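You operate a simulated robot arm through the tools that you are given. There is no shell and no other tool. Be economical: measure what you need, move in short steps, check, and stop when the job is done.

Carry out the task below with a simulated two-armed robot. There is one attempt and no reset: what you move stays moved.

## Task
Hold the pump parcel on the top of the long blue-legged plywood table steady with one hand and flip the pump parcel buckle lever the other way with the other.

Only the result counts: the job must be done as asked and must still hold three seconds after the hand-in. Knocking over, shifting, dropping, spilling or breaking anything else fails it.

## Robot
Two 6-joint arms with three-finger grippers on one trunk, on a base that drives. Base frame: it is fixed to the floor where the robot stands at the start and does not move with it; the origin is under the middle of the robot, x ahead of it, y to its left, z up; the surface under the hand at the start is at about z = 0.8. Lengths are in m, angles in rad, forces in N, time in s.
The left shoulder is at the start at [0.04, 0.147, 1.37], the right one opposite. With the tool pointing down near the work surface each hand reaches from about 0.3 to 0.52 m from the robot's upright axis, wherever it stands, measured 20 degrees to its own side. Places, roughly: pump parcel buckle lever [0.5, -0.1, 1]. Payload 2.69 kg a hand.
Tool frame (each hand has its own): the origin (TCP) lies between the finger pads and is the grasp point; the fingertips stand 0.029 m ahead of it; z points along the fingers, y is the line along which they close. Largest opening 0.12 m; the body of the gripper starts 0.078 m behind the TCP.
Orientation is that of the tool frame in the base frame, as a unit quaternion [x, y, z, w]. With the fingers straight down and closing along the base's y, the tool's x points along the base's -x, its y along +y and its z along -z.

## Interface
- The arms move only by the tool step_arm. It takes "left_deltas", "right_deltas" or both (then of equal length, played together; a hand with none holds still); each is one flat list of numbers, 7 for each row, row after row: the shift along the tool's x, y, z in units of 50 mm (1.0 is 50 mm), then the turn, a rotation vector about the tool's x, y, z in units of 8 degrees (1.0 is 8 degrees), then the closure in counts, from 0 (fully open) to 255 (shut). In form: [x, y, z, ax, ay, az, grip, x, y, z, ax, ay, az, grip, ...]. A call has 1 to 8 rows; each row shifts and turns the commanded pose from where the row before left it, along the tool's axes as they then stand. A call with a number of a shift or a turn outside -1 to 1 is refused whole. A row lasts 0.2 s, in which the tool goes at most 0.05 m and 0.15 rad; a call with a longer step from one row to the next is refused whole, and so is a gripper value outside its range. A pose out of reach is approached as far as the arm can. The call stops where the force on the tool passes 40 N (or 10 N more than at its start, if that is more) or the arm is blocked; 0.2 s more then pass. The fingers move at their own pace and stop on an object; they squeeze with about 44 N. The grip force told is the motor's: it shows also when the fingers shut on nothing. Time passes only in rows, and 0.2 s behind the last, so rows that do not move let the fingers close. The reply holds the time, the measured pose of the TCP, the force on the tool along the base axes, the opening and the grip force, in the units named above and with some noise, with the torque about the TCP (base axes, N m) and any sound that the robot's microphone picked up, and new pictures: "pictures" is both (left out), scene, wrist or none (wrist: the cameras of the hands that moved).
- Cameras (640 x 400 px; columns grow to the right, rows downward): "scene" is now at [0.1013, 0.014, 1.5759]; the picture's right is [-0.09, -1.00, -0.00], its down [-0.80, 0.07, -0.60] and it looks along [0.60, -0.05, -0.80] (base axes); focal length 265 px, centre (320, 200). "left" rides on the left gripper at [0.063, 0, -0.104] in its tool frame; the picture's right is [0.00, 1.00, 0.00], its down [-0.83, 0.00, -0.56] and it looks along [-0.56, 0.00, 0.83] (tool axes); focal length 275 px, centre (320, 200). "right" rides on the right gripper at [0.063, 0, -0.104] in its tool frame; the picture's right is [0.00, 1.00, 0.00], its down [-0.83, 0.00, -0.56] and it looks along [-0.56, 0.00, 0.83] (tool axes); focal length 275 px, centre (320, 200). There is no depth. A picture from a camera that has moved, and an enlarged one, comes with that camera's place and axes in the base frame and with its lens. The place of the scene camera against the robot may be out by one fixed shift of up to 0.025 m in any direction.
- lift_body(by): slides the trunk up (or, below 0, down) by that many m; the arms and the scene camera ride with it, the base frame stays. It gives what a move gives, with no picture.
- drive_base(legs): drives the robot by 1 to 6 legs, each [ahead, turn to the left] in m and rad, along the robot's own axes; the way and the turn of a leg run together, so that a leg with both is an arc; at most 1.5 m and 3.142 rad a leg. The arms and the cameras ride along, it lands a little off, and it stops where it bumps. It gives what a move gives, and a new picture of the scene camera.
- turn_head(pan, tilt): turns the head with the scene camera to pan (to the left, within 1.501 rad either way) and tilt (down, from -0.506 to 1.204), counted from straight ahead of the robot. It gives what a move gives, and a new picture of the scene camera.
- enlarge(camera, box): a new picture of the part [left, top, right, bottom] of that camera's present view, enlarged. It takes no simulated time.
- job_done(): hands the job in; it is judged then, once.

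Work in short steps. Places have to be worked out from the pictures, the camera data and where the tool is seen: move nearer, look again, correct. Check each grasp and each placing, and mend what went wrong. You have 120 turns and 260 pictures in all, those below and enlarged ones among them. Open the grippers and draw the arms clear of the work before you hand the job in, unless the task says otherwise; then end with one line.

The tools are called after "Request:" as a command line: name --argument value ..., lists and objects as JSON in quotes. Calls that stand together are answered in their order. step_arm: Moves the arms, as the interface text tells. Its arguments: {"type":"object","properties":{"left_deltas":{"type":"array","items":{"type":"number"}},"right_deltas":{"type":"array","items":{"type":"number"}},"pictures":{"type":"string","enum":["both","scene","wrist","none"]}},"required":[]} The other tools are called the same way: lift_body (by) slides the trunk up or down; drive_base (legs) drives the base; turn_head (pan, tilt) turns the head that bears the scene camera; enlarge (camera, box) takes an enlarged picture of a part of a camera's view; job_done () hands the job in.

At the start:

```text
clock: 0.0
left_tool_pos: [0.5289, 0.1123, 1.1112]
left_tool_rot: [0.0, 1.0, 0.0, 0.0]
left_force: [0.1, 0.8, 0.5]
left_ft_torque: [-0.01, 0.02, -0.01]
left_opening: 0.12
left_finger_force: 0.0
right_tool_pos: [0.4568, -0.2918, 1.0]
right_tool_rot: [0.0, 1.0, -0.001, 0.0]
right_force: [-0.4, -0.4, 0.5]
right_ft_torque: [0.0, 0.0, -0.01]
right_opening: 0.1198
right_finger_force: 0.0
trunk travel left (down, up): [-0.497, 0.0]
robot x, y, heading: [0.0026, 0.0005, 0.002]
head pan, tilt: [-0.087, 0.923]
```

scene: 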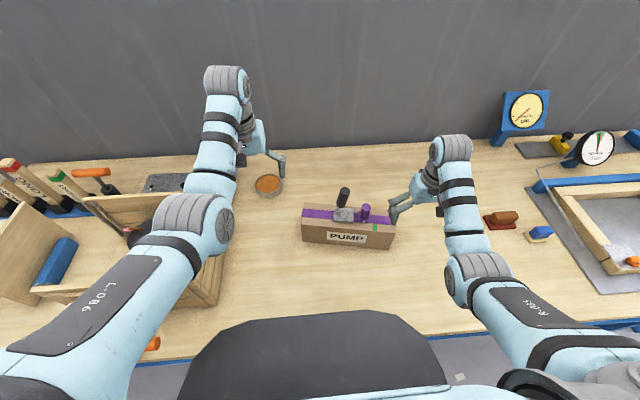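
right: 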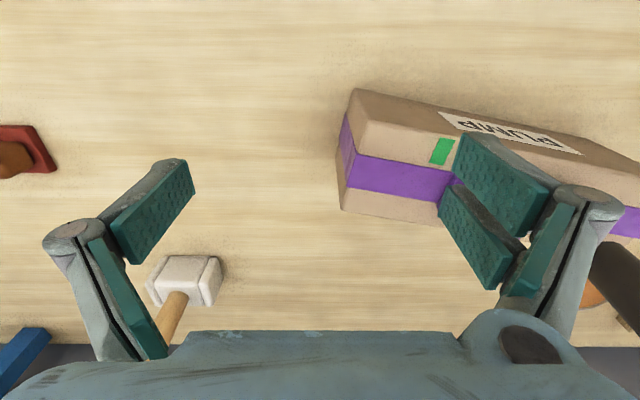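
left: 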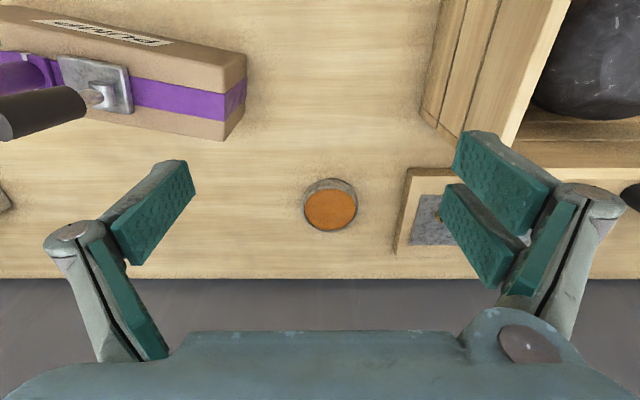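

I take a closer look at the parcel and its lever first.

Request:
enlarge --camera "scene" --box '[280, 160, 440, 260]'

Request:
enlarge --camera "left" --box '[0, 0, 260, 162]'

```text
4.00 times, centred on (360, 210) of scene
camera zoom: at [0.1013, 0.014, 1.5759], right [-0.09, -1.0, 0.0], down [-0.8, 0.07, -0.6], along [0.6, -0.05, -0.8], focal length 1059 px, centre (160, 160)
```

zoom: 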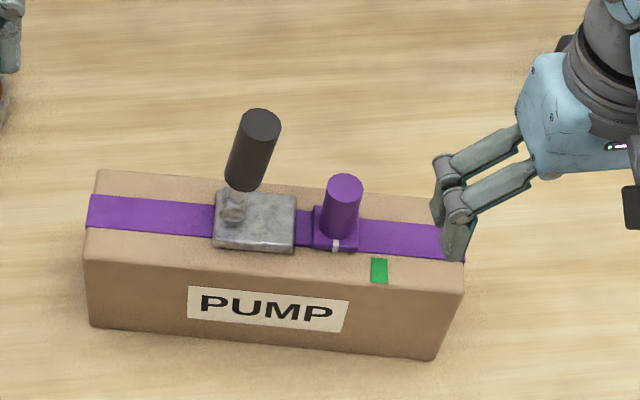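

```text
2.46 times, centred on (130, 81) of left
camera zoom: at [0.4665, 0.1121, 1.2149], right [0.0, 1.0, 0.0], down [0.83, 0.0, 0.56], along [0.56, 0.0, -0.83], focal length 678 px, centre (788, 493)
```

zoom: 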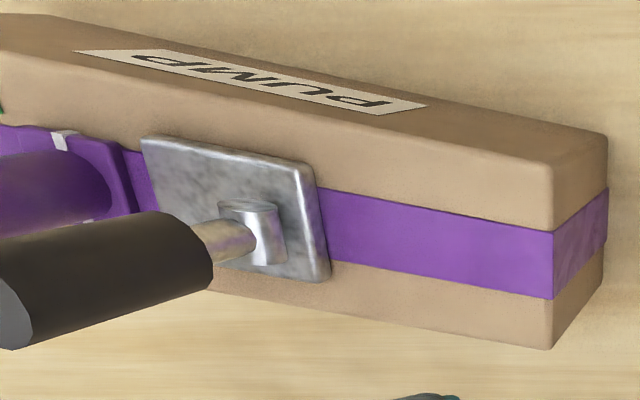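

The lever stands at about pivot (0.523, -0.073, 0.955), tip (0.522, -0.087, 1.044). I need a more level view of its tilt, so I draw the left hand back, and then tilt its camera up.

Request:
step_arm --left_deltas '[0, 0, -0.9, 0, 0, 0, 0, 0.9, 0, 0, 0, 0, 0, 0, 0.7, -0.7, 0, 0, 0, 0, 0, 0.7, -0.7, 0, 0, 0, 0, 0, 0.7, -0.7, 0, 0, 0, 0, 0]' --pictures "both"

```text
clock: 1.2
left_tool_pos: [0.5102, 0.0268, 1.1301]
left_tool_rot: [0.0, 1.0, 0.0, 0.0]
left_force: [-1.1, -0.5, 0.5]
left_ft_torque: [-0.03, 0.05, 0.01]
left_opening: 0.1201
left_finger_force: 0.1
left hand out of reach, approached as far as the arm can: row 1, 2, 3, 4, 5
right_tool_pos: [0.4561, -0.2915, 0.9985]
right_tool_rot: [0.0, 1.0, -0.001, 0.0]
right_force: [0.8, 0.5, -0.3]
right_ft_torque: [-0.03, 0.02, 0.0]
right_opening: 0.12
right_finger_force: 0.0
trunk travel left (down, up): [-0.497, 0.0]
robot x, y, heading: [-0.0022, 0.0004, 0.0]
head pan, tilt: [-0.087, 0.923]
camera scene: at [0.1016, 0.0151, 1.5759], right [-0.09, -1.0, 0.0], down [-0.8, 0.07, -0.6], along [0.6, -0.05, -0.8], focal length 265 px, centre (320, 200)
camera left: at [0.4464, 0.0265, 1.234], right [0.0, 1.0, 0.0], down [0.83, 0.0, 0.56], along [0.56, 0.0, -0.83], focal length 275 px, centre (320, 200)
```

scene: 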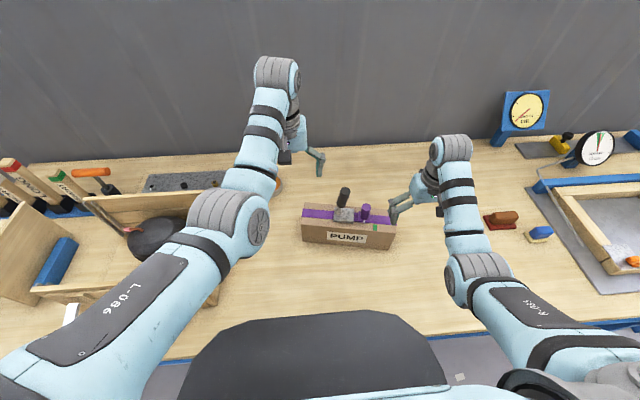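
left: 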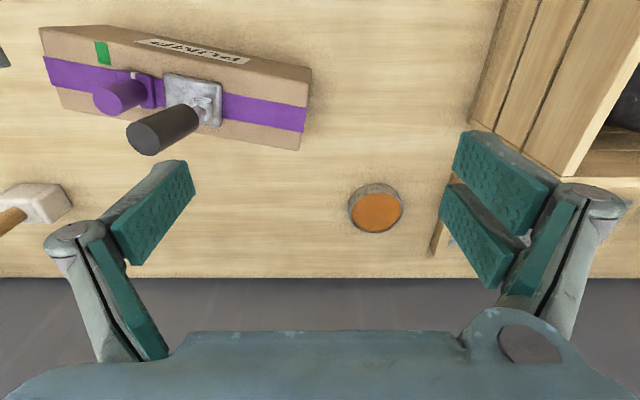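

The lever leans slightly to -y along the box's long axis (its pivot axis lies across the box), so it must flip towards +y. I'll look at the box's right end from the right hand's camera to plan the holding grasp.

Request:
enlarge --camera "right" --box '[320, 60, 640, 260]'

Request:
enlarge --camera "left" --box '[30, 10, 330, 197]'

```text
2.00 times, centred on (480, 160) of right
camera zoom: at [0.3944, -0.292, 1.1039], right [0.0, 1.0, 0.0], down [0.83, 0.0, 0.56], along [0.56, 0.0, -0.83], focal length 551 px, centre (0, 280)
```

zoom: 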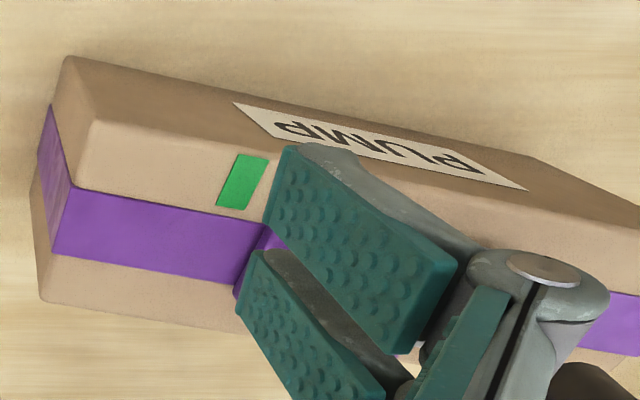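

```text
2.13 times, centred on (180, 104) of left
camera zoom: at [0.4464, 0.0265, 1.234], right [0.0, 1.0, 0.0], down [0.83, 0.0, 0.56], along [0.56, 0.0, -0.83], focal length 587 px, centre (619, 406)
```

zoom: 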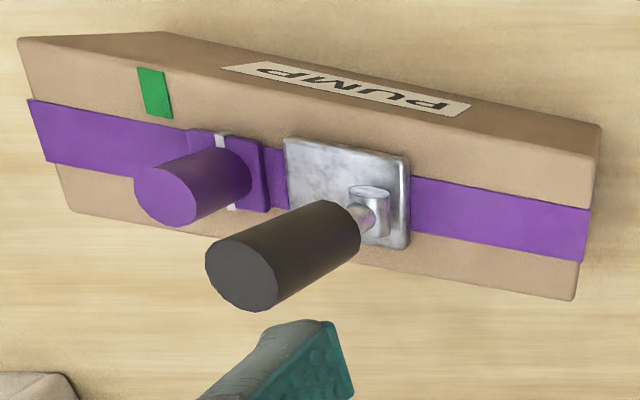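

The box top is at z≈0.903, near edge from (0.458,-0.259) to (0.510,0.014), about 0.083 thick. I'll turn the right hand about 79° so that it closes across the thickness, staying above the box.

Request:
step_arm --right_deltas '[0, 0, 0, 0, 0, -0.99, 0, 0, 0, 0, 0, 0, -0.99, 0, 0, 0, 0, 0, 0, -0.99, 0, 0, 0, 0, 0, 0, -0.99, 0, 0, 0, 0, 0, 0, -0.99, 0]' --pictures "none"

Request:
step_arm --right_deltas '[0, 0, 0, 0, 0, -0.99, 0, 0, 0, 0, 0, 0, -0.99, 0, 0, 0, 0, 0, 0, -0.99, 0, 0, 0, 0, 0, 0, -0.99, 0, 0, 0, 0, 0, 0, -0.99, 0]' --pictures "wrist"

```text
clock: 2.4
left_tool_pos: [0.5113, 0.0264, 1.1304]
left_tool_rot: [0.0, 1.0, 0.0, 0.0]
left_force: [0.2, 0.4, 1.4]
left_ft_torque: [0.0, 0.02, 0.02]
left_opening: 0.1197
left_finger_force: 0.1
right_tool_pos: [0.4572, -0.2935, 0.9999]
right_tool_rot: [-0.339, 0.941, 0.0, 0.0]
right_force: [-0.5, -0.1, -0.2]
right_ft_torque: [-0.02, 0.01, 0.03]
right_opening: 0.1199
right_finger_force: 0.0
trunk travel left (down, up): [-0.497, 0.0]
robot x, y, heading: [0.0014, -0.0004, 0.002]
head pan, tilt: [-0.087, 0.923]
```

```text
clock: 3.6
left_tool_pos: [0.5104, 0.0262, 1.129]
left_tool_rot: [0.0, 1.0, -0.001, -0.001]
left_force: [-0.6, 0.2, 0.6]
left_ft_torque: [-0.03, 0.01, 0.01]
left_opening: 0.1198
left_finger_force: 0.0
right_tool_pos: [0.4561, -0.2918, 1.0001]
right_tool_rot: [-0.637, 0.77, 0.0, 0.0]
right_force: [-0.4, 1.0, -0.3]
right_ft_torque: [0.0, 0.02, 0.01]
right_opening: 0.1199
right_finger_force: 0.0
trunk travel left (down, up): [-0.497, 0.0]
robot x, y, heading: [0.0022, -0.0011, 0.001]
head pan, tilt: [-0.087, 0.923]
camera right: at [0.4455, -0.3541, 1.1034], right [-0.98, 0.18, 0.0], down [0.15, 0.82, 0.56], along [0.1, 0.55, -0.83], focal length 275 px, centre (320, 200)
```

right: 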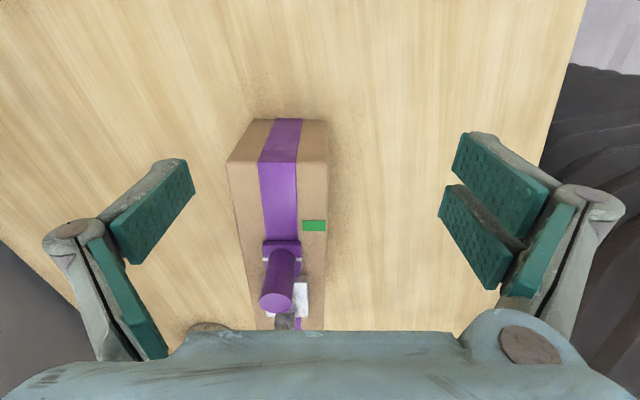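

The alignment is good, and the box centre line lies 35 mm to the tool's -y. I move over the right end and down partway, then check.

Request:
step_arm --right_deltas '[-0.64, -0.35, 0, 0, 0, 0, 0, -0.63, -0.34, 0, 0, 0, 0, 0, 0, 0, 0.6, 0, 0, 0, 0]' --pictures "both"

```text
clock: 4.4
left_tool_pos: [0.5098, 0.0262, 1.1305]
left_tool_rot: [0.0, 1.0, 0.001, 0.0]
left_force: [-0.1, 0.4, -1.1]
left_ft_torque: [0.01, -0.04, 0.0]
left_opening: 0.12
left_finger_force: 0.0
right_tool_pos: [0.5012, -0.2359, 0.9681]
right_tool_rot: [-0.638, 0.77, 0.0, 0.0]
right_force: [-0.3, 0.5, 0.1]
right_ft_torque: [-0.02, 0.01, -0.01]
right_opening: 0.12
right_finger_force: 0.0
trunk travel left (down, up): [-0.497, 0.0]
robot x, y, heading: [-0.0003, 0.001, -0.005]
head pan, tilt: [-0.087, 0.923]
camera scene: at [0.1013, 0.0133, 1.5759], right [-0.09, -1.0, 0.0], down [-0.8, 0.07, -0.6], along [0.6, -0.05, -0.8], focal length 265 px, centre (320, 200)
camera right: at [0.4895, -0.2976, 1.072], right [-0.98, 0.18, 0.0], down [0.15, 0.82, 0.56], along [0.1, 0.55, -0.83], focal length 275 px, centre (320, 200)
```

scene: 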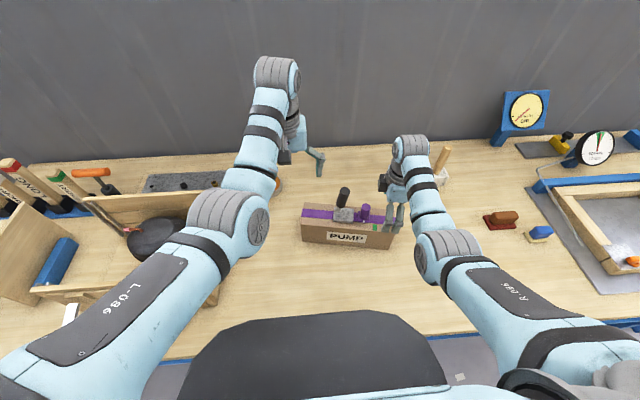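
right: 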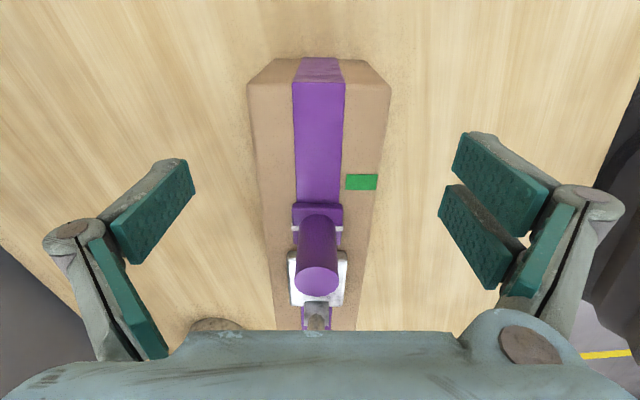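

The hand is centred on the box, about 30 mm in from its end. I lower it to z≈0.89.

Request:
step_arm --right_deltas '[0, 0, 0.8, 0, 0, 0, 0, 0, 0, 0.76, 0, 0, 0, 0]' --pictures "wrist"

```text
clock: 5.0
left_tool_pos: [0.5117, 0.0262, 1.1299]
left_tool_rot: [0.0, 1.0, -0.001, -0.001]
left_force: [0.9, 1.1, -0.5]
left_ft_torque: [0.0, 0.02, -0.02]
left_opening: 0.12
left_finger_force: 0.0
right_tool_pos: [0.5024, -0.2321, 0.8916]
right_tool_rot: [-0.637, 0.771, 0.001, 0.0]
right_force: [-0.2, 0.2, 0.1]
right_ft_torque: [0.0, 0.0, -0.01]
right_opening: 0.1199
right_finger_force: 0.0
trunk travel left (down, up): [-0.497, 0.0]
robot x, y, heading: [0.0016, -0.0023, 0.004]
head pan, tilt: [-0.087, 0.923]
camera right: at [0.4902, -0.2952, 0.9947], right [-0.98, 0.18, 0.0], down [0.15, 0.82, 0.56], along [0.1, 0.55, -0.83], focal length 275 px, centre (320, 200)
```

right: 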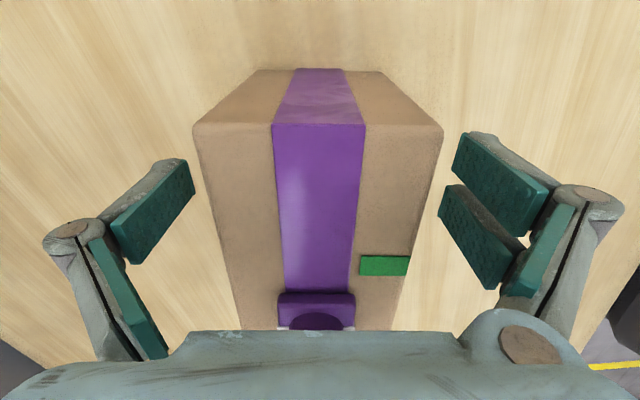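

The fingers straddle the box evenly, so I close them on it.

Request:
step_arm --right_deltas '[0, 0, 0, 0, 0, 0, 120, 0, 0, 0, 0, 0, 0, 120, 0, 0, 0, 0, 0, 0, 120]' --pictures "wrist"

```text
clock: 5.8
left_tool_pos: [0.5105, 0.0265, 1.1305]
left_tool_rot: [-0.001, 1.0, -0.001, 0.0]
left_force: [-0.4, 0.0, 0.6]
left_ft_torque: [-0.04, -0.01, -0.01]
left_opening: 0.12
left_finger_force: 0.1
right_tool_pos: [0.5021, -0.2331, 0.8914]
right_tool_rot: [-0.637, 0.771, -0.001, 0.002]
right_force: [1.8, -1.6, 3.4]
right_ft_torque: [0.04, -0.54, -0.42]
right_opening: 0.0838
right_finger_force: 44.0
trunk travel left (down, up): [-0.497, 0.0]
robot x, y, heading: [-0.0018, 0.0014, 0.001]
head pan, tilt: [-0.087, 0.923]
camera right: at [0.4892, -0.2955, 0.9956], right [-0.98, 0.18, 0.0], down [0.15, 0.82, 0.56], along [0.1, 0.55, -0.83], focal length 275 px, centre (320, 200)
```

right: 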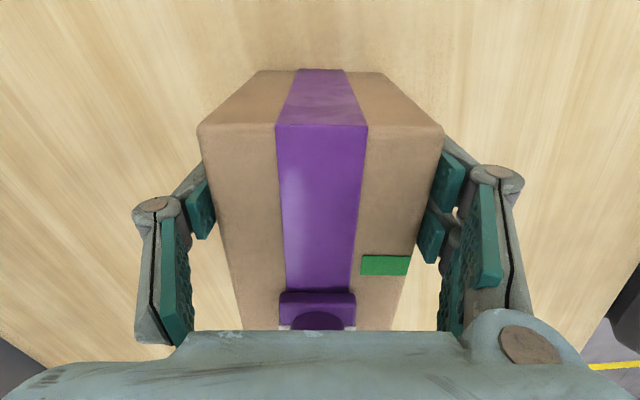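

The parcel is gripped (0.084 m, 44 N). Now I turn the left hand 11° to match the box and bring it above the lever, open, so the handle will sit near the -y finger.

Request:
step_arm --left_deltas '[0, 0, 0, 0, 0, 0.68, 0, 0, 0, 0, 0, 0, 0.67, 0, -0.29, -0.62, 0, 0, 0, 0, 0, -0.29, -0.62, 0, 0, 0, 0, 0, -0.29, -0.62, 0, 0, 0, 0, 0]' --pictures "both"

```text
clock: 7.0
left_tool_pos: [0.5281, -0.0014, 1.1315]
left_tool_rot: [0.095, 0.995, -0.001, 0.001]
left_force: [-0.2, -0.5, 0.0]
left_ft_torque: [0.0, 0.04, 0.0]
left_opening: 0.12
left_finger_force: 0.1
left hand out of reach, approached as far as the arm can: row 3, 4, 5
right_tool_pos: [0.4997, -0.2338, 0.8915]
right_tool_rot: [-0.638, 0.77, 0.0, 0.0]
right_force: [0.8, 0.0, 4.9]
right_ft_torque: [0.01, -0.52, 0.0]
right_opening: 0.0836
right_finger_force: 43.8
trunk travel left (down, up): [-0.497, 0.0]
robot x, y, heading: [-0.0019, 0.0009, -0.001]
head pan, tilt: [-0.087, 0.923]
camera scene: at [0.1003, 0.0141, 1.576], right [-0.09, -1.0, 0.0], down [-0.79, 0.07, -0.6], along [0.6, -0.05, -0.8], focal length 265 px, centre (320, 200)
camera left: at [0.4664, 0.0109, 1.2348], right [0.19, 0.98, 0.0], down [0.81, -0.16, 0.56], along [0.55, -0.11, -0.83], focal length 275 px, centre (320, 200)
```

scene: 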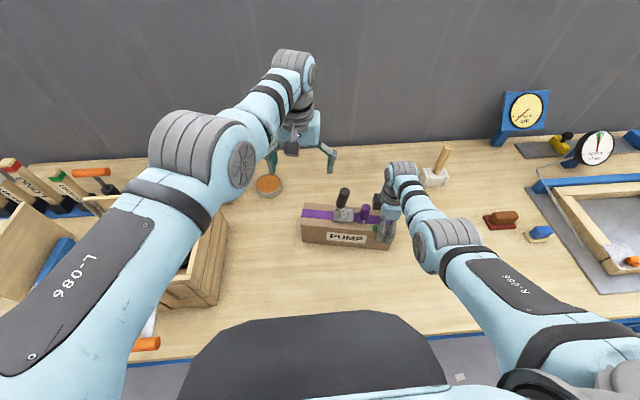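
left: 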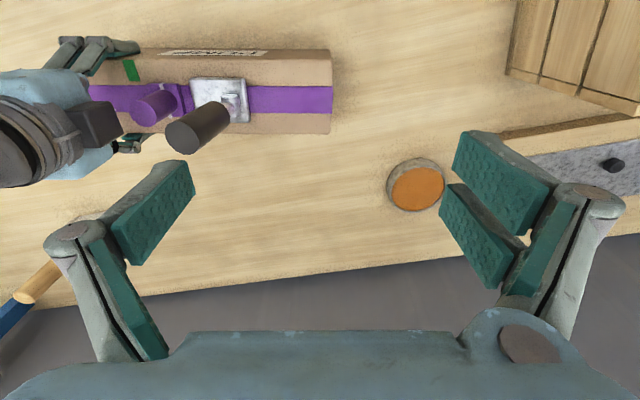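

At this height the left hand can't reach with the tool vertical. I tilt the fingers forward about 32°, which brings the wrist nearer to the robot.

Request:
step_arm --left_deltas '[0, 0, 0, 0, -1, 0, 0, 0, 0, 0, 0, -1, 0, 0, 0, 0, 0, 0, -1, 0, 0, 0, 0, 0, 0, -1, 0, 0]' --pictures "wrist"

```text
clock: 8.0
left_tool_pos: [0.6395, -0.0221, 1.1224]
left_tool_rot: [0.091, 0.957, -0.026, 0.274]
left_force: [-0.2, 0.3, -0.5]
left_ft_torque: [0.02, 0.0, 0.02]
left_opening: 0.1196
left_finger_force: 0.1
left hand out of reach, approached as far as the arm can: row 1, 2, 3, 4
right_tool_pos: [0.5002, -0.2332, 0.8918]
right_tool_rot: [-0.638, 0.77, 0.0, 0.0]
right_force: [0.5, -0.4, 5.5]
right_ft_torque: [0.01, -0.2, -0.34]
right_opening: 0.0841
right_finger_force: 43.8
trunk travel left (down, up): [-0.497, 0.0]
robot x, y, heading: [0.0018, -0.0048, -0.002]
head pan, tilt: [-0.087, 0.923]
camera left: at [0.5321, -0.002, 1.1778], right [0.19, 0.98, 0.0], down [0.4, -0.08, 0.91], along [0.9, -0.17, -0.41], focal length 275 px, centre (320, 200)
```

left: 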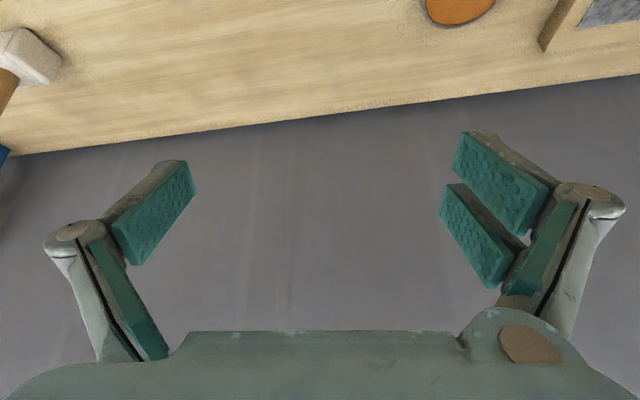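

The commanded pose had built up to z≈1.26, which was the actual reach problem. I bring the command down to about z 1.11, shift it slightly to +y and take off half the tilt.

Request:
step_arm --left_deltas '[0, 0.6, 0, 0, 0, 0, 0, 0.53, 0, 0.84, 0, 0, 0, 0, 0.53, 0, 0.84, 0, 0, 0, 0, 0.53, 0, 0.84, 0, 0, 0, 0, 0, 0, 0, 0, 1, 0, 0, 0, 0, 0, 0, 1, 0, 0]' --pictures "both"

```text
clock: 9.4
left_tool_pos: [0.5766, 0.0433, 0.9889]
left_tool_rot: [0.093, 0.986, -0.013, 0.139]
left_force: [-0.5, 0.2, -1.1]
left_ft_torque: [-0.01, 0.02, 0.01]
left_opening: 0.12
left_finger_force: 0.1
left hand out of reach, approached as far as the arm can: row 1, 2, 3, 4, 5, 6
right_tool_pos: [0.5001, -0.2323, 0.8918]
right_tool_rot: [-0.638, 0.77, 0.001, -0.001]
right_force: [-2.2, 0.5, 3.5]
right_ft_torque: [-0.12, -0.1, 0.05]
right_opening: 0.0839
right_finger_force: 44.1
trunk travel left (down, up): [-0.497, 0.0]
robot x, y, heading: [0.0018, 0.0004, 0.002]
head pan, tilt: [-0.087, 0.923]
camera scene: at [0.1003, 0.0144, 1.576], right [-0.09, -1.0, 0.0], down [-0.79, 0.07, -0.6], along [0.6, -0.05, -0.8], focal length 265 px, centre (320, 200)
camera left: at [0.4887, 0.0605, 1.0704], right [0.19, 0.98, 0.0], down [0.63, -0.13, 0.76], along [0.75, -0.15, -0.65], focal length 275 px, centre (320, 200)
```

scene: 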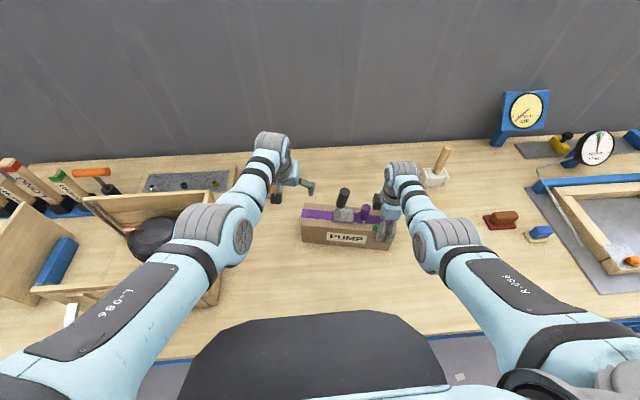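
left: 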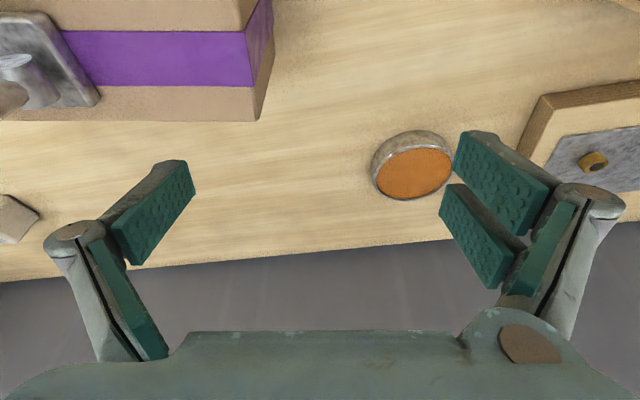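

The hand is now at (0.577, 0.043, 0.989), and the tilted pose reached farther. I raise it again while tilting back to about 32°, then pull back in x.

Request:
step_arm --left_deltas '[-0.2, 0, -0.7, 0, -0.7, 0, 0, -0.27, 0, -0.7, 0, -0.7, 0, 0, -0.3, 0, -0.65, 0, -0.6, 0, 0, 0.7, 0, -0.44, 0, 0, 0, 0]' --pictures "wrist"

```text
clock: 10.6
left_tool_pos: [0.5548, 0.1134, 1.1036]
left_tool_rot: [0.075, 0.955, 0.02, 0.285]
left_force: [1.1, 0.9, 0.6]
left_ft_torque: [-0.02, 0.02, 0.02]
left_opening: 0.1197
left_finger_force: 0.0
left hand out of reach, approached as far as the arm can: row 4
right_tool_pos: [0.5004, -0.2335, 0.8919]
right_tool_rot: [-0.638, 0.77, -0.001, 0.0]
right_force: [-0.5, 0.5, 1.3]
right_ft_torque: [-0.1, 0.31, 0.14]
right_opening: 0.0838
right_finger_force: 43.8
trunk travel left (down, up): [-0.497, 0.0]
robot x, y, heading: [-0.0004, 0.0022, -0.002]
head pan, tilt: [-0.087, 0.923]
stopped in row 4 (left hand): the arm was blocked; the commanded pose is now the measured one
camera left: at [0.4441, 0.1235, 1.1563], right [0.14, 0.99, 0.08], down [0.38, -0.13, 0.92], along [0.91, -0.09, -0.39], focal length 275 px, centre (320, 200)
```

left: 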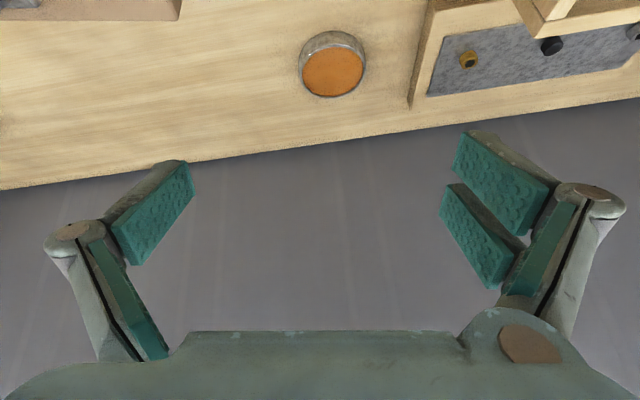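

The tilted pose hits a joint limit. I go back to the fingers pointing down, a little lower, and try a different plan. The fingers will close along the box's thickness, approaching the handle from +y, so I don't have to pass over it.

Request:
step_arm --left_deltas '[0.2, 0, 0.4, 0.3, 1, 0, 0, 0.2, 0, 0.4, 0.28, 1, 0, 0, 0.1, 0, 0.4, 0, 1, 0, 0, 0, 0, 0.2, 0, 1, 0, 0, 0, 0, 0, 0, 0.15, 0, 0]' --pictures "none"

```text
clock: 11.8
left_tool_pos: [0.5495, 0.1135, 1.0287]
left_tool_rot: [0.085, 0.996, 0.001, -0.004]
left_force: [0.8, 0.2, 0.4]
left_ft_torque: [-0.02, 0.02, 0.03]
left_opening: 0.1202
left_finger_force: 0.0
left hand out of reach, approached as far as the arm can: row 5
right_tool_pos: [0.5011, -0.2337, 0.8914]
right_tool_rot: [-0.638, 0.77, 0.0, 0.001]
right_force: [-0.6, -0.7, 4.8]
right_ft_torque: [-0.09, 0.49, -0.21]
right_opening: 0.0837
right_finger_force: 44.4
trunk travel left (down, up): [-0.497, 0.0]
robot x, y, heading: [0.0001, -0.0023, 0.005]
head pan, tilt: [-0.087, 0.923]
```

The lever is about 5 cm beyond the left arm's vertical reach, so I probably need to drive forward a little. I look down first to check the clearance to the table.

Request:
turn_head --pan 0 --tilt 1.204

```text
clock: 12.6
left_tool_pos: [0.5481, 0.1137, 1.03]
left_tool_rot: [0.085, 0.996, 0.0, -0.005]
left_force: [-0.9, 0.0, -0.2]
left_ft_torque: [0.01, 0.01, 0.02]
left_opening: 0.1199
left_finger_force: 0.1
right_tool_pos: [0.499, -0.2328, 0.8915]
right_tool_rot: [-0.638, 0.77, -0.001, 0.0]
right_force: [-0.8, -0.6, 4.7]
right_ft_torque: [-0.09, 0.28, -0.25]
right_opening: 0.0837
right_finger_force: 43.8
trunk travel left (down, up): [-0.497, 0.0]
robot x, y, heading: [-0.0026, -0.0012, -0.002]
head pan, tilt: [0.0, 1.201]
camera scene: at [0.0825, 0.0209, 1.558], right [0.0, -1.0, 0.0], down [-0.93, 0.0, -0.36], along [0.36, 0.0, -0.93], focal length 265 px, centre (320, 200)
```

scene: 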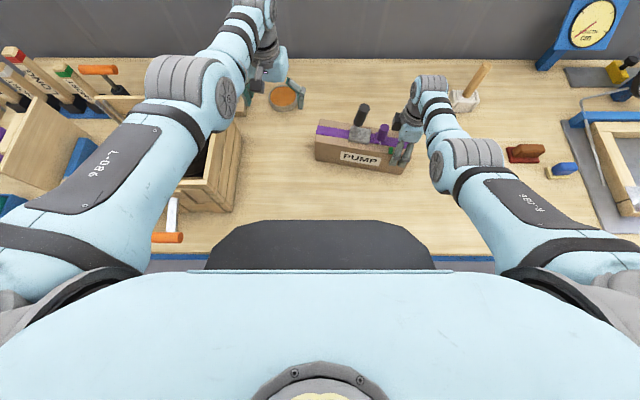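

The deck doesn't touch anything close. I open and raise the right hand and pull the left hand back a little, then drive ahead about 8 cm and regrip.

Request:
step_arm --right_deltas '[0, 0, 0, 0, 0, 0, 0, 0, 0, 0, 0, 0, 0, 0, 0, 0, -0.8, 0, 0, 0, 0, 0, 0, -0.8, 0, 0, 0, 0, 0, 0, -0.6, 0, 0, 0, 0]' --left_deltas '[0.6, 0, 0, 0, 0, 0, 0, 0.6, 0, 0, 0, 0, 0, 0, 0, 0, 0, 0, 0, 0, 0, 0, 0, 0, 0, 0, 0, 0, 0, 0, 0, 0, 0, 0, 0]' --pictures "scene"

```text
clock: 13.8
left_tool_pos: [0.4907, 0.1244, 1.0327]
left_tool_rot: [0.086, 0.996, 0.001, -0.005]
left_force: [-0.2, -0.6, -0.5]
left_ft_torque: [-0.01, -0.04, 0.0]
left_opening: 0.1199
left_finger_force: 0.1
right_tool_pos: [0.5003, -0.2311, 0.9998]
right_tool_rot: [-0.637, 0.771, 0.0, 0.0]
right_force: [0.2, 0.1, 0.6]
right_ft_torque: [-0.01, -0.02, 0.01]
right_opening: 0.1201
right_finger_force: 0.3
trunk travel left (down, up): [-0.497, 0.0]
robot x, y, heading: [0.0033, -0.0016, -0.0]
head pan, tilt: [0.0, 1.201]
camera scene: at [0.0829, 0.0209, 1.5579], right [0.0, -1.0, 0.0], down [-0.93, 0.0, -0.36], along [0.36, 0.0, -0.93], focal length 265 px, centre (320, 200)
```

scene: 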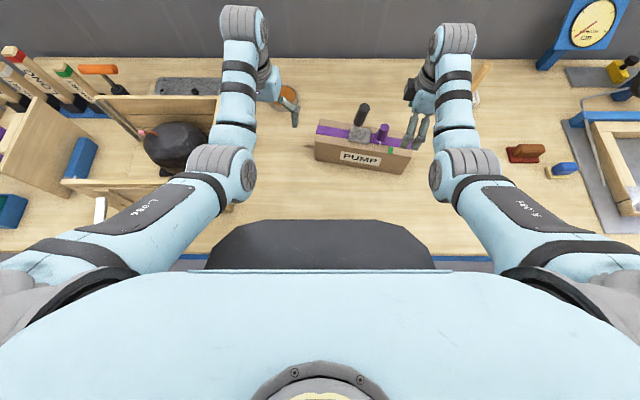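

Both hands are clear. I drive ahead 8 cm.

Request:
drive_base --legs '[[0.08, 0]]'

```text
clock: 14.7
left_tool_pos: [0.5138, 0.1237, 1.0415]
left_tool_rot: [0.088, 0.996, 0.0, 0.003]
left_force: [-0.4, 0.0, 0.0]
left_ft_torque: [0.0, -0.03, 0.0]
left_opening: 0.1201
left_finger_force: 0.0
right_tool_pos: [0.5229, -0.2326, 1.007]
right_tool_rot: [-0.635, 0.772, -0.006, 0.004]
right_force: [-0.2, -0.7, -0.9]
right_ft_torque: [0.01, -0.02, 0.01]
right_opening: 0.1199
right_finger_force: 0.1
trunk travel left (down, up): [-0.497, 0.0]
robot x, y, heading: [0.0408, 0.0024, -0.004]
head pan, tilt: [0.0, 1.201]
stopped in leg 1: the robot was blocked; the commanded pose is now the measured one
camera scene: at [0.0887, 0.0224, 1.5598], right [-0.01, -1.0, 0.0], down [-0.92, 0.0, -0.38], along [0.38, 0.0, -0.92], focal length 265 px, centre (320, 200)
```

scene: 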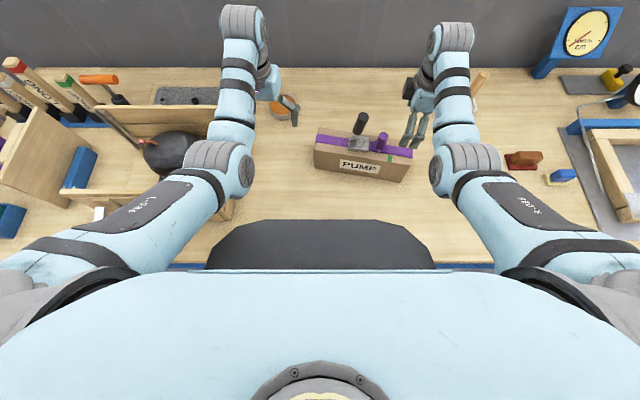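

The base bumped after about 3.5 cm and seems pitched a little against something. I back off 1.5 cm to relieve it.

Request:
drive_base --legs '[[-0.015, 0]]'

```text
clock: 15.5
left_tool_pos: [0.5171, 0.1239, 1.0321]
left_tool_rot: [0.088, 0.996, 0.0, -0.006]
left_force: [0.5, 0.4, -0.4]
left_ft_torque: [-0.03, 0.02, 0.02]
left_opening: 0.12
left_finger_force: 0.1
right_tool_pos: [0.5241, -0.2335, 0.9981]
right_tool_rot: [-0.635, 0.772, 0.0, -0.001]
right_force: [-0.2, 0.3, 0.6]
right_ft_torque: [0.01, -0.01, 0.02]
right_opening: 0.1199
right_finger_force: 0.0
trunk travel left (down, up): [-0.497, 0.0]
robot x, y, heading: [0.0301, 0.0026, -0.006]
head pan, tilt: [0.0, 1.201]
camera scene: at [0.1042, 0.0211, 1.558], right [-0.01, -1.0, 0.0], down [-0.93, 0.01, -0.37], along [0.37, 0.0, -0.93], focal length 265 px, centre (320, 200)
```

scene: 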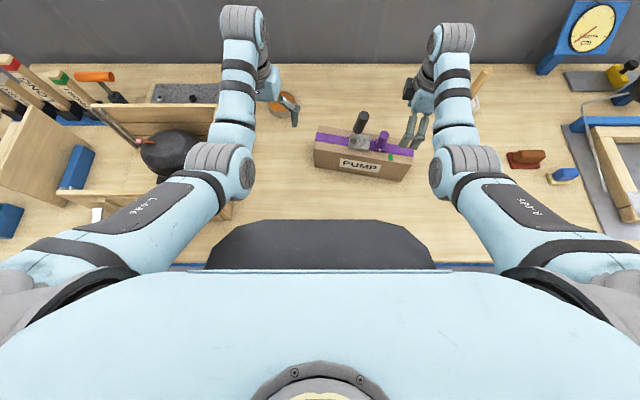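

Now the base stands 3 cm ahead, free. Turning it a bit to the right will bring the left shoulder nearer to the lever. I raise the left hand first so it swings clear of the lever.

Request:
step_arm --left_deltas '[0.2, 0, -0.6, 0, 0, 0, 0, 0.2, 0, -0.6, 0, 0, 0, 0]' --pictures "none"

Request:
drive_base --legs '[[0, -0.12]]'

```text
clock: 16.1
left_tool_pos: [0.5317, 0.1195, 1.0713]
left_tool_rot: [0.088, 0.996, -0.001, -0.006]
left_force: [0.8, 0.5, -0.7]
left_ft_torque: [-0.04, 0.0, 0.01]
left_opening: 0.12
left_finger_force: 0.0
left hand out of reach, approached as far as the arm can: row 1, 2
right_tool_pos: [0.5253, -0.2332, 0.9997]
right_tool_rot: [-0.636, 0.772, 0.0, -0.001]
right_force: [-0.9, -0.4, -0.1]
right_ft_torque: [0.0, 0.03, -0.01]
right_opening: 0.1201
right_finger_force: 0.0
trunk travel left (down, up): [-0.497, 0.0]
robot x, y, heading: [0.0254, 0.0064, -0.008]
head pan, tilt: [0.0, 1.201]
```

```text
clock: 16.8
left_tool_pos: [0.5316, 0.1177, 1.0695]
left_tool_rot: [0.09, 0.996, 0.001, -0.006]
left_force: [0.2, -1.9, 0.1]
left_ft_torque: [0.01, 0.0, 0.04]
left_opening: 0.1202
left_finger_force: 0.1
right_tool_pos: [0.5238, -0.2347, 0.9993]
right_tool_rot: [-0.634, 0.773, 0.0, -0.001]
right_force: [0.8, 0.4, -0.5]
right_ft_torque: [-0.03, 0.02, -0.01]
right_opening: 0.1198
right_finger_force: 0.0
trunk travel left (down, up): [-0.497, 0.0]
robot x, y, heading: [0.0252, 0.0011, -0.012]
head pan, tilt: [0.0, 1.201]
stopped in leg 1: the robot was blocked; the commanded pose is now the measured one
camera scene: at [0.1045, 0.0213, 1.5581], right [-0.01, -1.0, 0.0], down [-0.93, 0.01, -0.36], along [0.36, 0.0, -0.93], focal length 265 px, centre (320, 200)
```

scene: 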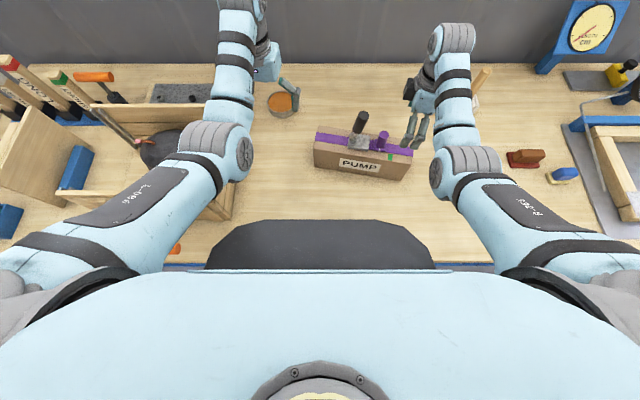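

The turn is blocked against the table. I swap roles instead. The right arm is near enough to the lever, and the left can hold the box's left end if its reach allows. I turn the left hand 90° clockwise beside the box to test this.

Request:
step_arm --left_deltas '[0, 0, 0.4, 0, 0, 0.95, 0, 0, 0, 0.4, 0, 0, 0.95, 0, 0, 0, 0.4, 0, 0, 0.95, 0, 0, 0, 0, 0, 0, 0.95, 0, 0, 0, 0, 0, 0, 0.95, 0, 0, 0, 0, 0, 0, 0.95, 0]' --pictures "none"

Request:
step_arm --left_deltas '[0, 0, 0, 0, 0, 0.95, 0, 0, 0, 0, 0, 0, 0.95, 0, 0, 0, 0, 0, 0, 0.95, 0, 0, 0, 0, 0, 0, 0.95, 0, 0, 0, 0, 0, 0, 0.95, 0, 0, 0, 0, 0, 0, 0.85, 0]' --pictures "wrist"

```text
clock: 18.2
left_tool_pos: [0.5311, 0.1164, 1.0108]
left_tool_rot: [0.47, 0.882, -0.002, -0.005]
left_force: [0.5, -0.4, 0.3]
left_ft_torque: [-0.01, -0.01, -0.02]
left_opening: 0.1198
left_finger_force: 0.0
right_tool_pos: [0.5231, -0.2361, 0.9999]
right_tool_rot: [-0.633, 0.774, 0.0, 0.0]
right_force: [0.1, -0.3, 0.8]
right_ft_torque: [-0.01, 0.01, 0.01]
right_opening: 0.1198
right_finger_force: 0.1
trunk travel left (down, up): [-0.497, 0.0]
robot x, y, heading: [0.024, -0.0021, -0.012]
head pan, tilt: [0.0, 1.201]
```

```text
clock: 19.6
left_tool_pos: [0.5301, 0.1186, 1.0099]
left_tool_rot: [0.771, 0.637, -0.005, -0.004]
left_force: [-0.4, -0.5, 0.4]
left_ft_torque: [0.01, 0.0, 0.0]
left_opening: 0.1199
left_finger_force: 0.1
right_tool_pos: [0.5227, -0.2358, 1.0007]
right_tool_rot: [-0.633, 0.774, -0.001, -0.001]
right_force: [0.0, 0.4, -0.1]
right_ft_torque: [0.0, -0.03, -0.01]
right_opening: 0.1202
right_finger_force: 0.1
trunk travel left (down, up): [-0.497, 0.0]
robot x, y, heading: [0.0259, 0.0003, -0.007]
head pan, tilt: [0.0, 1.201]
camera left: at [0.5438, 0.1791, 1.1143], right [0.98, -0.19, -0.01], down [-0.15, -0.82, 0.56], along [-0.12, -0.54, -0.83], focal length 275 px, centre (320, 200)
```

left: 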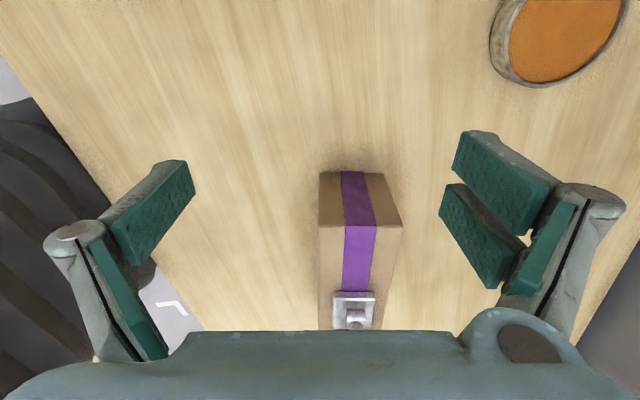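

The box is where I expected it, with its end centre at about (0.547, 0.007). I move over the left end, keeping near the end so the flipped lever won't hit the hand, and tilt the wrist to +y by 20°.

Request:
step_arm --left_deltas '[-0.81, 0.25, 0, 0, 0, 0, 0, -0.81, 0.25, 0, 0, 0, 0, 0, -0.81, 0.25, 0, 0, 0, 0, 0, 0, 0, 0, 0, -0.83, 0, 0, 0, 0, 0, 0, -0.83, 0, 0, 0, 0, 0, 0, -0.83, 0, 0]' --pictures "wrist"

```text
clock: 21.0
left_tool_pos: [0.5305, -0.0006, 1.0118]
left_tool_rot: [0.758, 0.628, -0.138, 0.107]
left_force: [0.6, -0.3, -0.2]
left_ft_torque: [0.0, -0.04, 0.02]
left_opening: 0.12
left_finger_force: 0.1
left hand out of reach, approached as far as the arm can: row 3
right_tool_pos: [0.5227, -0.2376, 1.0009]
right_tool_rot: [-0.633, 0.774, 0.0, -0.001]
right_force: [0.1, 0.2, 0.2]
right_ft_torque: [0.01, 0.03, -0.01]
right_opening: 0.1199
right_finger_force: 0.1
trunk travel left (down, up): [-0.497, 0.0]
robot x, y, heading: [0.0266, -0.0025, -0.007]
head pan, tilt: [0.0, 1.201]
camera left: at [0.5484, 0.0917, 1.0881], right [0.98, -0.19, -0.01], down [-0.11, -0.58, 0.81], along [-0.16, -0.79, -0.59], focal length 275 px, centre (320, 200)
```

left: 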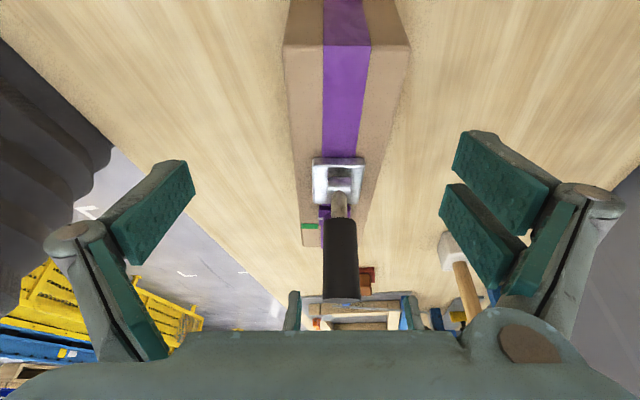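

The tilt fixes the reach. I centre the hand on the box (about 14 mm along tool y), then lower it to z≈0.885.

Request:
step_arm --left_deltas '[0, 0.3, 0, 0, 0, 0, 0, 0.25, 0, 0.8, 0, 0, 0, 0, 0.25, 0, 0.8, 0, 0, 0, 0]' --pictures "wrist"

```text
clock: 21.8
left_tool_pos: [0.516, 0.0216, 0.9391]
left_tool_rot: [0.759, 0.628, -0.138, 0.105]
left_force: [-1.3, -0.3, -0.4]
left_ft_torque: [-0.05, 0.0, 0.01]
left_opening: 0.1197
left_finger_force: 0.1
left hand out of reach, approached as far as the arm can: row 1, 2, 3
right_tool_pos: [0.5227, -0.2366, 0.9994]
right_tool_rot: [-0.633, 0.774, 0.002, -0.001]
right_force: [-0.7, 0.2, 0.7]
right_ft_torque: [0.02, -0.02, 0.01]
right_opening: 0.1202
right_finger_force: 0.1
trunk travel left (down, up): [-0.497, 0.0]
robot x, y, heading: [0.0272, -0.0001, -0.011]
head pan, tilt: [0.0, 1.201]
camera left: at [0.5344, 0.1141, 1.0151], right [0.98, -0.19, -0.01], down [-0.1, -0.58, 0.81], along [-0.16, -0.79, -0.59], focal length 275 px, centre (320, 200)
```

left: 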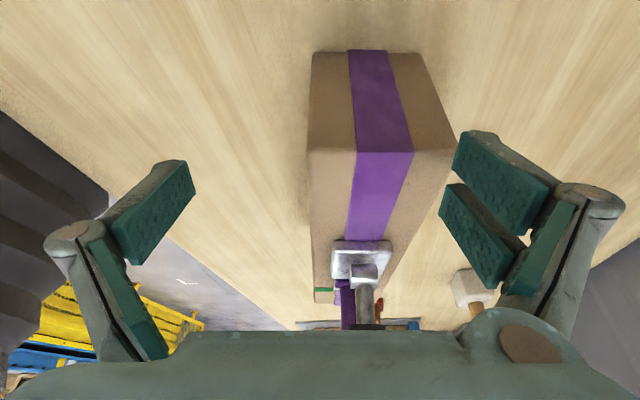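

Low down, this is just out of reach as well. The better fix is to move the base about 11 cm to the right so both arms fit their original roles. I first raise and straighten the left hand and bring it to the left.

Request:
step_arm --left_deltas '[-0.2, 0, -0.7, 0, 0, 0, 0, -0.1, 0, -0.5, 0, 0.83, 0, 0, 0.5, 0, 0, 0, 0.83, 0, 0, 0.8, 0, 0, 0, 0.83, 0, 0, 0.8, 0, 0, 0, 0, 0, 0]' --pictures "none"

Request:
step_arm --left_deltas '[0, 0, 0, 0, 0, -0.94, 0, 0, 0, 0, 0, 0, -0.94, 0, 0, 0, 0, 0, 0, -0.94, 0, 0, 0, 0, 0, 0, -0.94, 0, 0, 0, 0, 0, 0, -0.94, 0, 0, 0, 0, 0, 0, -0.94, 0]' --pictures "none"

Request:
step_arm --left_deltas '[0, 0, 0, 0, 0, -0.94, 0, 0, 0, 0, 0, 0, -0.94, 0, 0, 0, 0, 0, 0, -0.94, 0, 0, 0, 0, 0, 0, -0.94, 0, 0, 0, 0, 0, 0, -0.94, 0, 0, 0, 0, 0, 0, -0.94, 0]' --pictures "scene"

Request:
turn_head --pan -1.4 --tilt 0.8

```text
clock: 23.0
left_tool_pos: [0.5574, 0.1224, 0.9812]
left_tool_rot: [0.771, 0.637, -0.004, -0.005]
left_force: [-0.4, 0.1, 0.9]
left_ft_torque: [-0.05, -0.03, 0.01]
left_opening: 0.1201
left_finger_force: 0.1
left hand out of reach, approached as far as the arm can: row 1, 2
right_tool_pos: [0.5232, -0.2368, 0.9993]
right_tool_rot: [-0.633, 0.774, 0.0, 0.0]
right_force: [0.0, 0.1, 0.0]
right_ft_torque: [-0.02, 0.03, 0.0]
right_opening: 0.1203
right_finger_force: 0.1
trunk travel left (down, up): [-0.497, 0.0]
robot x, y, heading: [0.0242, -0.0021, -0.006]
head pan, tilt: [0.0, 1.201]
```

```text
clock: 24.4
left_tool_pos: [0.5582, 0.1246, 0.9828]
left_tool_rot: [0.467, 0.884, -0.003, -0.006]
left_force: [0.1, -0.1, 0.6]
left_ft_torque: [0.07, 0.02, -0.02]
left_opening: 0.12
left_finger_force: 0.1
right_tool_pos: [0.5241, -0.2363, 1.0001]
right_tool_rot: [-0.633, 0.774, 0.001, -0.001]
right_force: [0.9, -0.2, -0.1]
right_ft_torque: [-0.02, 0.03, -0.01]
right_opening: 0.1198
right_finger_force: 0.0
trunk travel left (down, up): [-0.497, 0.0]
robot x, y, heading: [0.0301, -0.0023, -0.01]
head pan, tilt: [0.0, 1.201]
```

```text
clock: 25.8
left_tool_pos: [0.5579, 0.1243, 0.9811]
left_tool_rot: [0.089, 0.996, 0.001, -0.007]
left_force: [-0.4, -0.1, -0.2]
left_ft_torque: [0.0, 0.05, 0.0]
left_opening: 0.1198
left_finger_force: 0.0
right_tool_pos: [0.5233, -0.2371, 0.9995]
right_tool_rot: [-0.633, 0.774, 0.0, -0.001]
right_force: [-0.7, 0.1, 0.5]
right_ft_torque: [0.0, -0.01, -0.02]
right_opening: 0.1201
right_finger_force: 0.2
trunk travel left (down, up): [-0.497, 0.0]
robot x, y, heading: [0.0282, -0.0009, -0.007]
head pan, tilt: [0.0, 1.201]
camera scene: at [0.1038, 0.02, 1.5581], right [-0.01, -1.0, 0.0], down [-0.93, 0.01, -0.37], along [0.37, 0.0, -0.93], focal length 265 px, centre (320, 200)
```

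scene: 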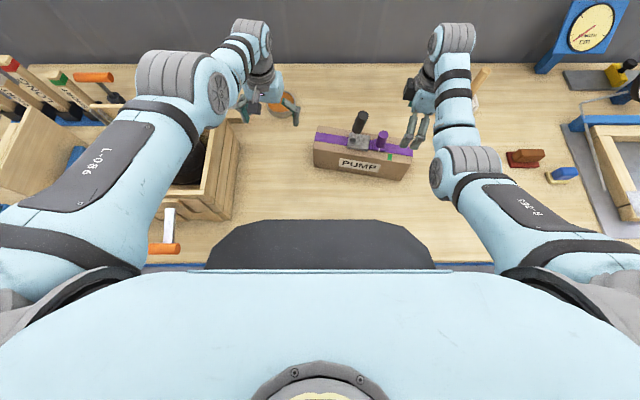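

```text
clock: 27.4
left_tool_pos: [0.5578, 0.1246, 0.9821]
left_tool_rot: [0.094, 0.996, 0.0, -0.008]
left_force: [-0.5, 0.1, -0.9]
left_ft_torque: [0.0, -0.01, 0.03]
left_opening: 0.1198
left_finger_force: 0.1
right_tool_pos: [0.523, -0.2365, 0.9998]
right_tool_rot: [-0.634, 0.773, 0.0, -0.001]
right_force: [-0.5, 0.1, -0.3]
right_ft_torque: [0.0, -0.01, 0.03]
right_opening: 0.12
right_finger_force: 0.0
trunk travel left (down, up): [-0.497, 0.0]
robot x, y, heading: [0.0227, -0.0016, -0.011]
head pan, tilt: [-1.4, 0.799]
camera scene: at [0.0608, -0.059, 1.5857], right [-0.99, -0.16, 0.0], down [-0.11, 0.71, -0.7], along [0.12, -0.69, -0.72], focal length 265 px, centre (320, 200)
```

scene: 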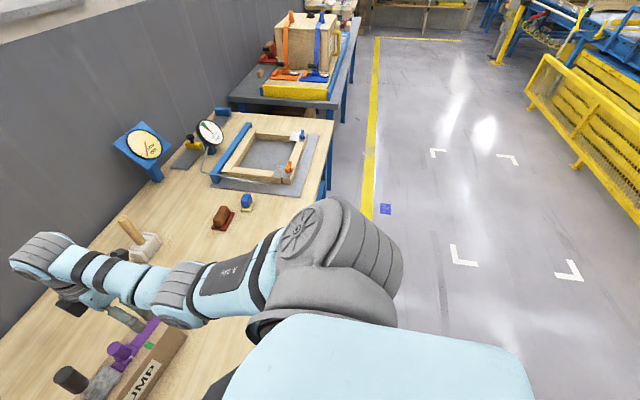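

The floor on the right is free. I back straight out, turn right, go forward, turn back left.

Request:
drive_base --legs '[[-0.35, 0], [0, -0.6], [0.2, 0], [0, 0.607]]'

Request:
turn_head --pan 0 --tilt 0.95

```text
clock: 34.1
left_tool_pos: [0.3739, 0.0062, 0.9781]
left_tool_rot: [0.097, 0.995, 0.001, -0.008]
left_force: [-0.1, 1.0, -0.4]
left_ft_torque: [0.02, 0.01, -0.01]
left_opening: 0.1199
left_finger_force: 0.1
right_tool_pos: [0.3352, -0.3554, 0.9972]
right_tool_rot: [-0.63, 0.777, 0.001, -0.001]
right_force: [-0.1, 0.0, 0.0]
right_ft_torque: [0.02, 0.01, 0.03]
right_opening: 0.1199
right_finger_force: 0.0
trunk travel left (down, up): [-0.497, 0.0]
robot x, y, heading: [-0.162, -0.11, -0.021]
head pan, tilt: [-1.4, 0.799]
camera scene: at [-0.1236, -0.1725, 1.5855], right [-0.99, -0.15, 0.0], down [-0.11, 0.71, -0.7], along [0.11, -0.69, -0.72], focal length 265 px, centre (320, 200)
```

scene: 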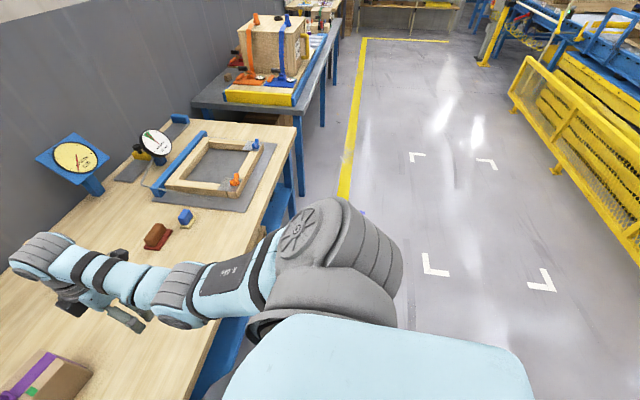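

```text
clock: 35.7
left_tool_pos: [0.3737, 0.0063, 0.9797]
left_tool_rot: [0.097, 0.995, 0.0, -0.009]
left_force: [0.5, -0.1, 0.3]
left_ft_torque: [0.04, -0.02, 0.03]
left_opening: 0.1201
left_finger_force: 0.1
right_tool_pos: [0.3348, -0.3532, 0.998]
right_tool_rot: [-0.629, 0.777, 0.001, -0.001]
right_force: [0.3, -0.4, -0.1]
right_ft_torque: [-0.01, 0.01, 0.0]
right_opening: 0.1201
right_finger_force: 0.1
trunk travel left (down, up): [-0.497, 0.0]
robot x, y, heading: [-0.1607, -0.1113, -0.02]
head pan, tilt: [0.0, 0.949]
camera scene: at [-0.0633, -0.093, 1.5741], right [-0.02, -1.0, 0.0], down [-0.81, 0.02, -0.58], along [0.58, -0.01, -0.81], focal length 265 px, centre (320, 200)
```

scene: 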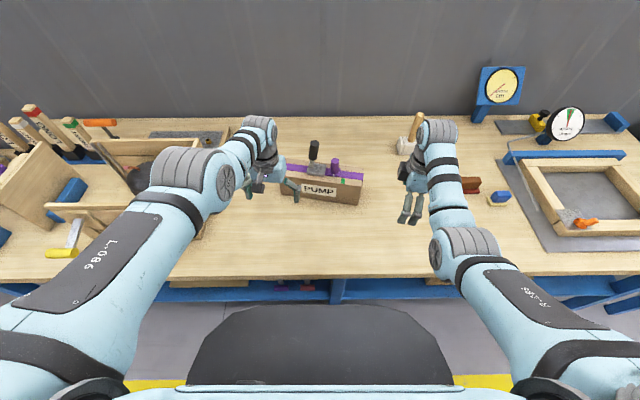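

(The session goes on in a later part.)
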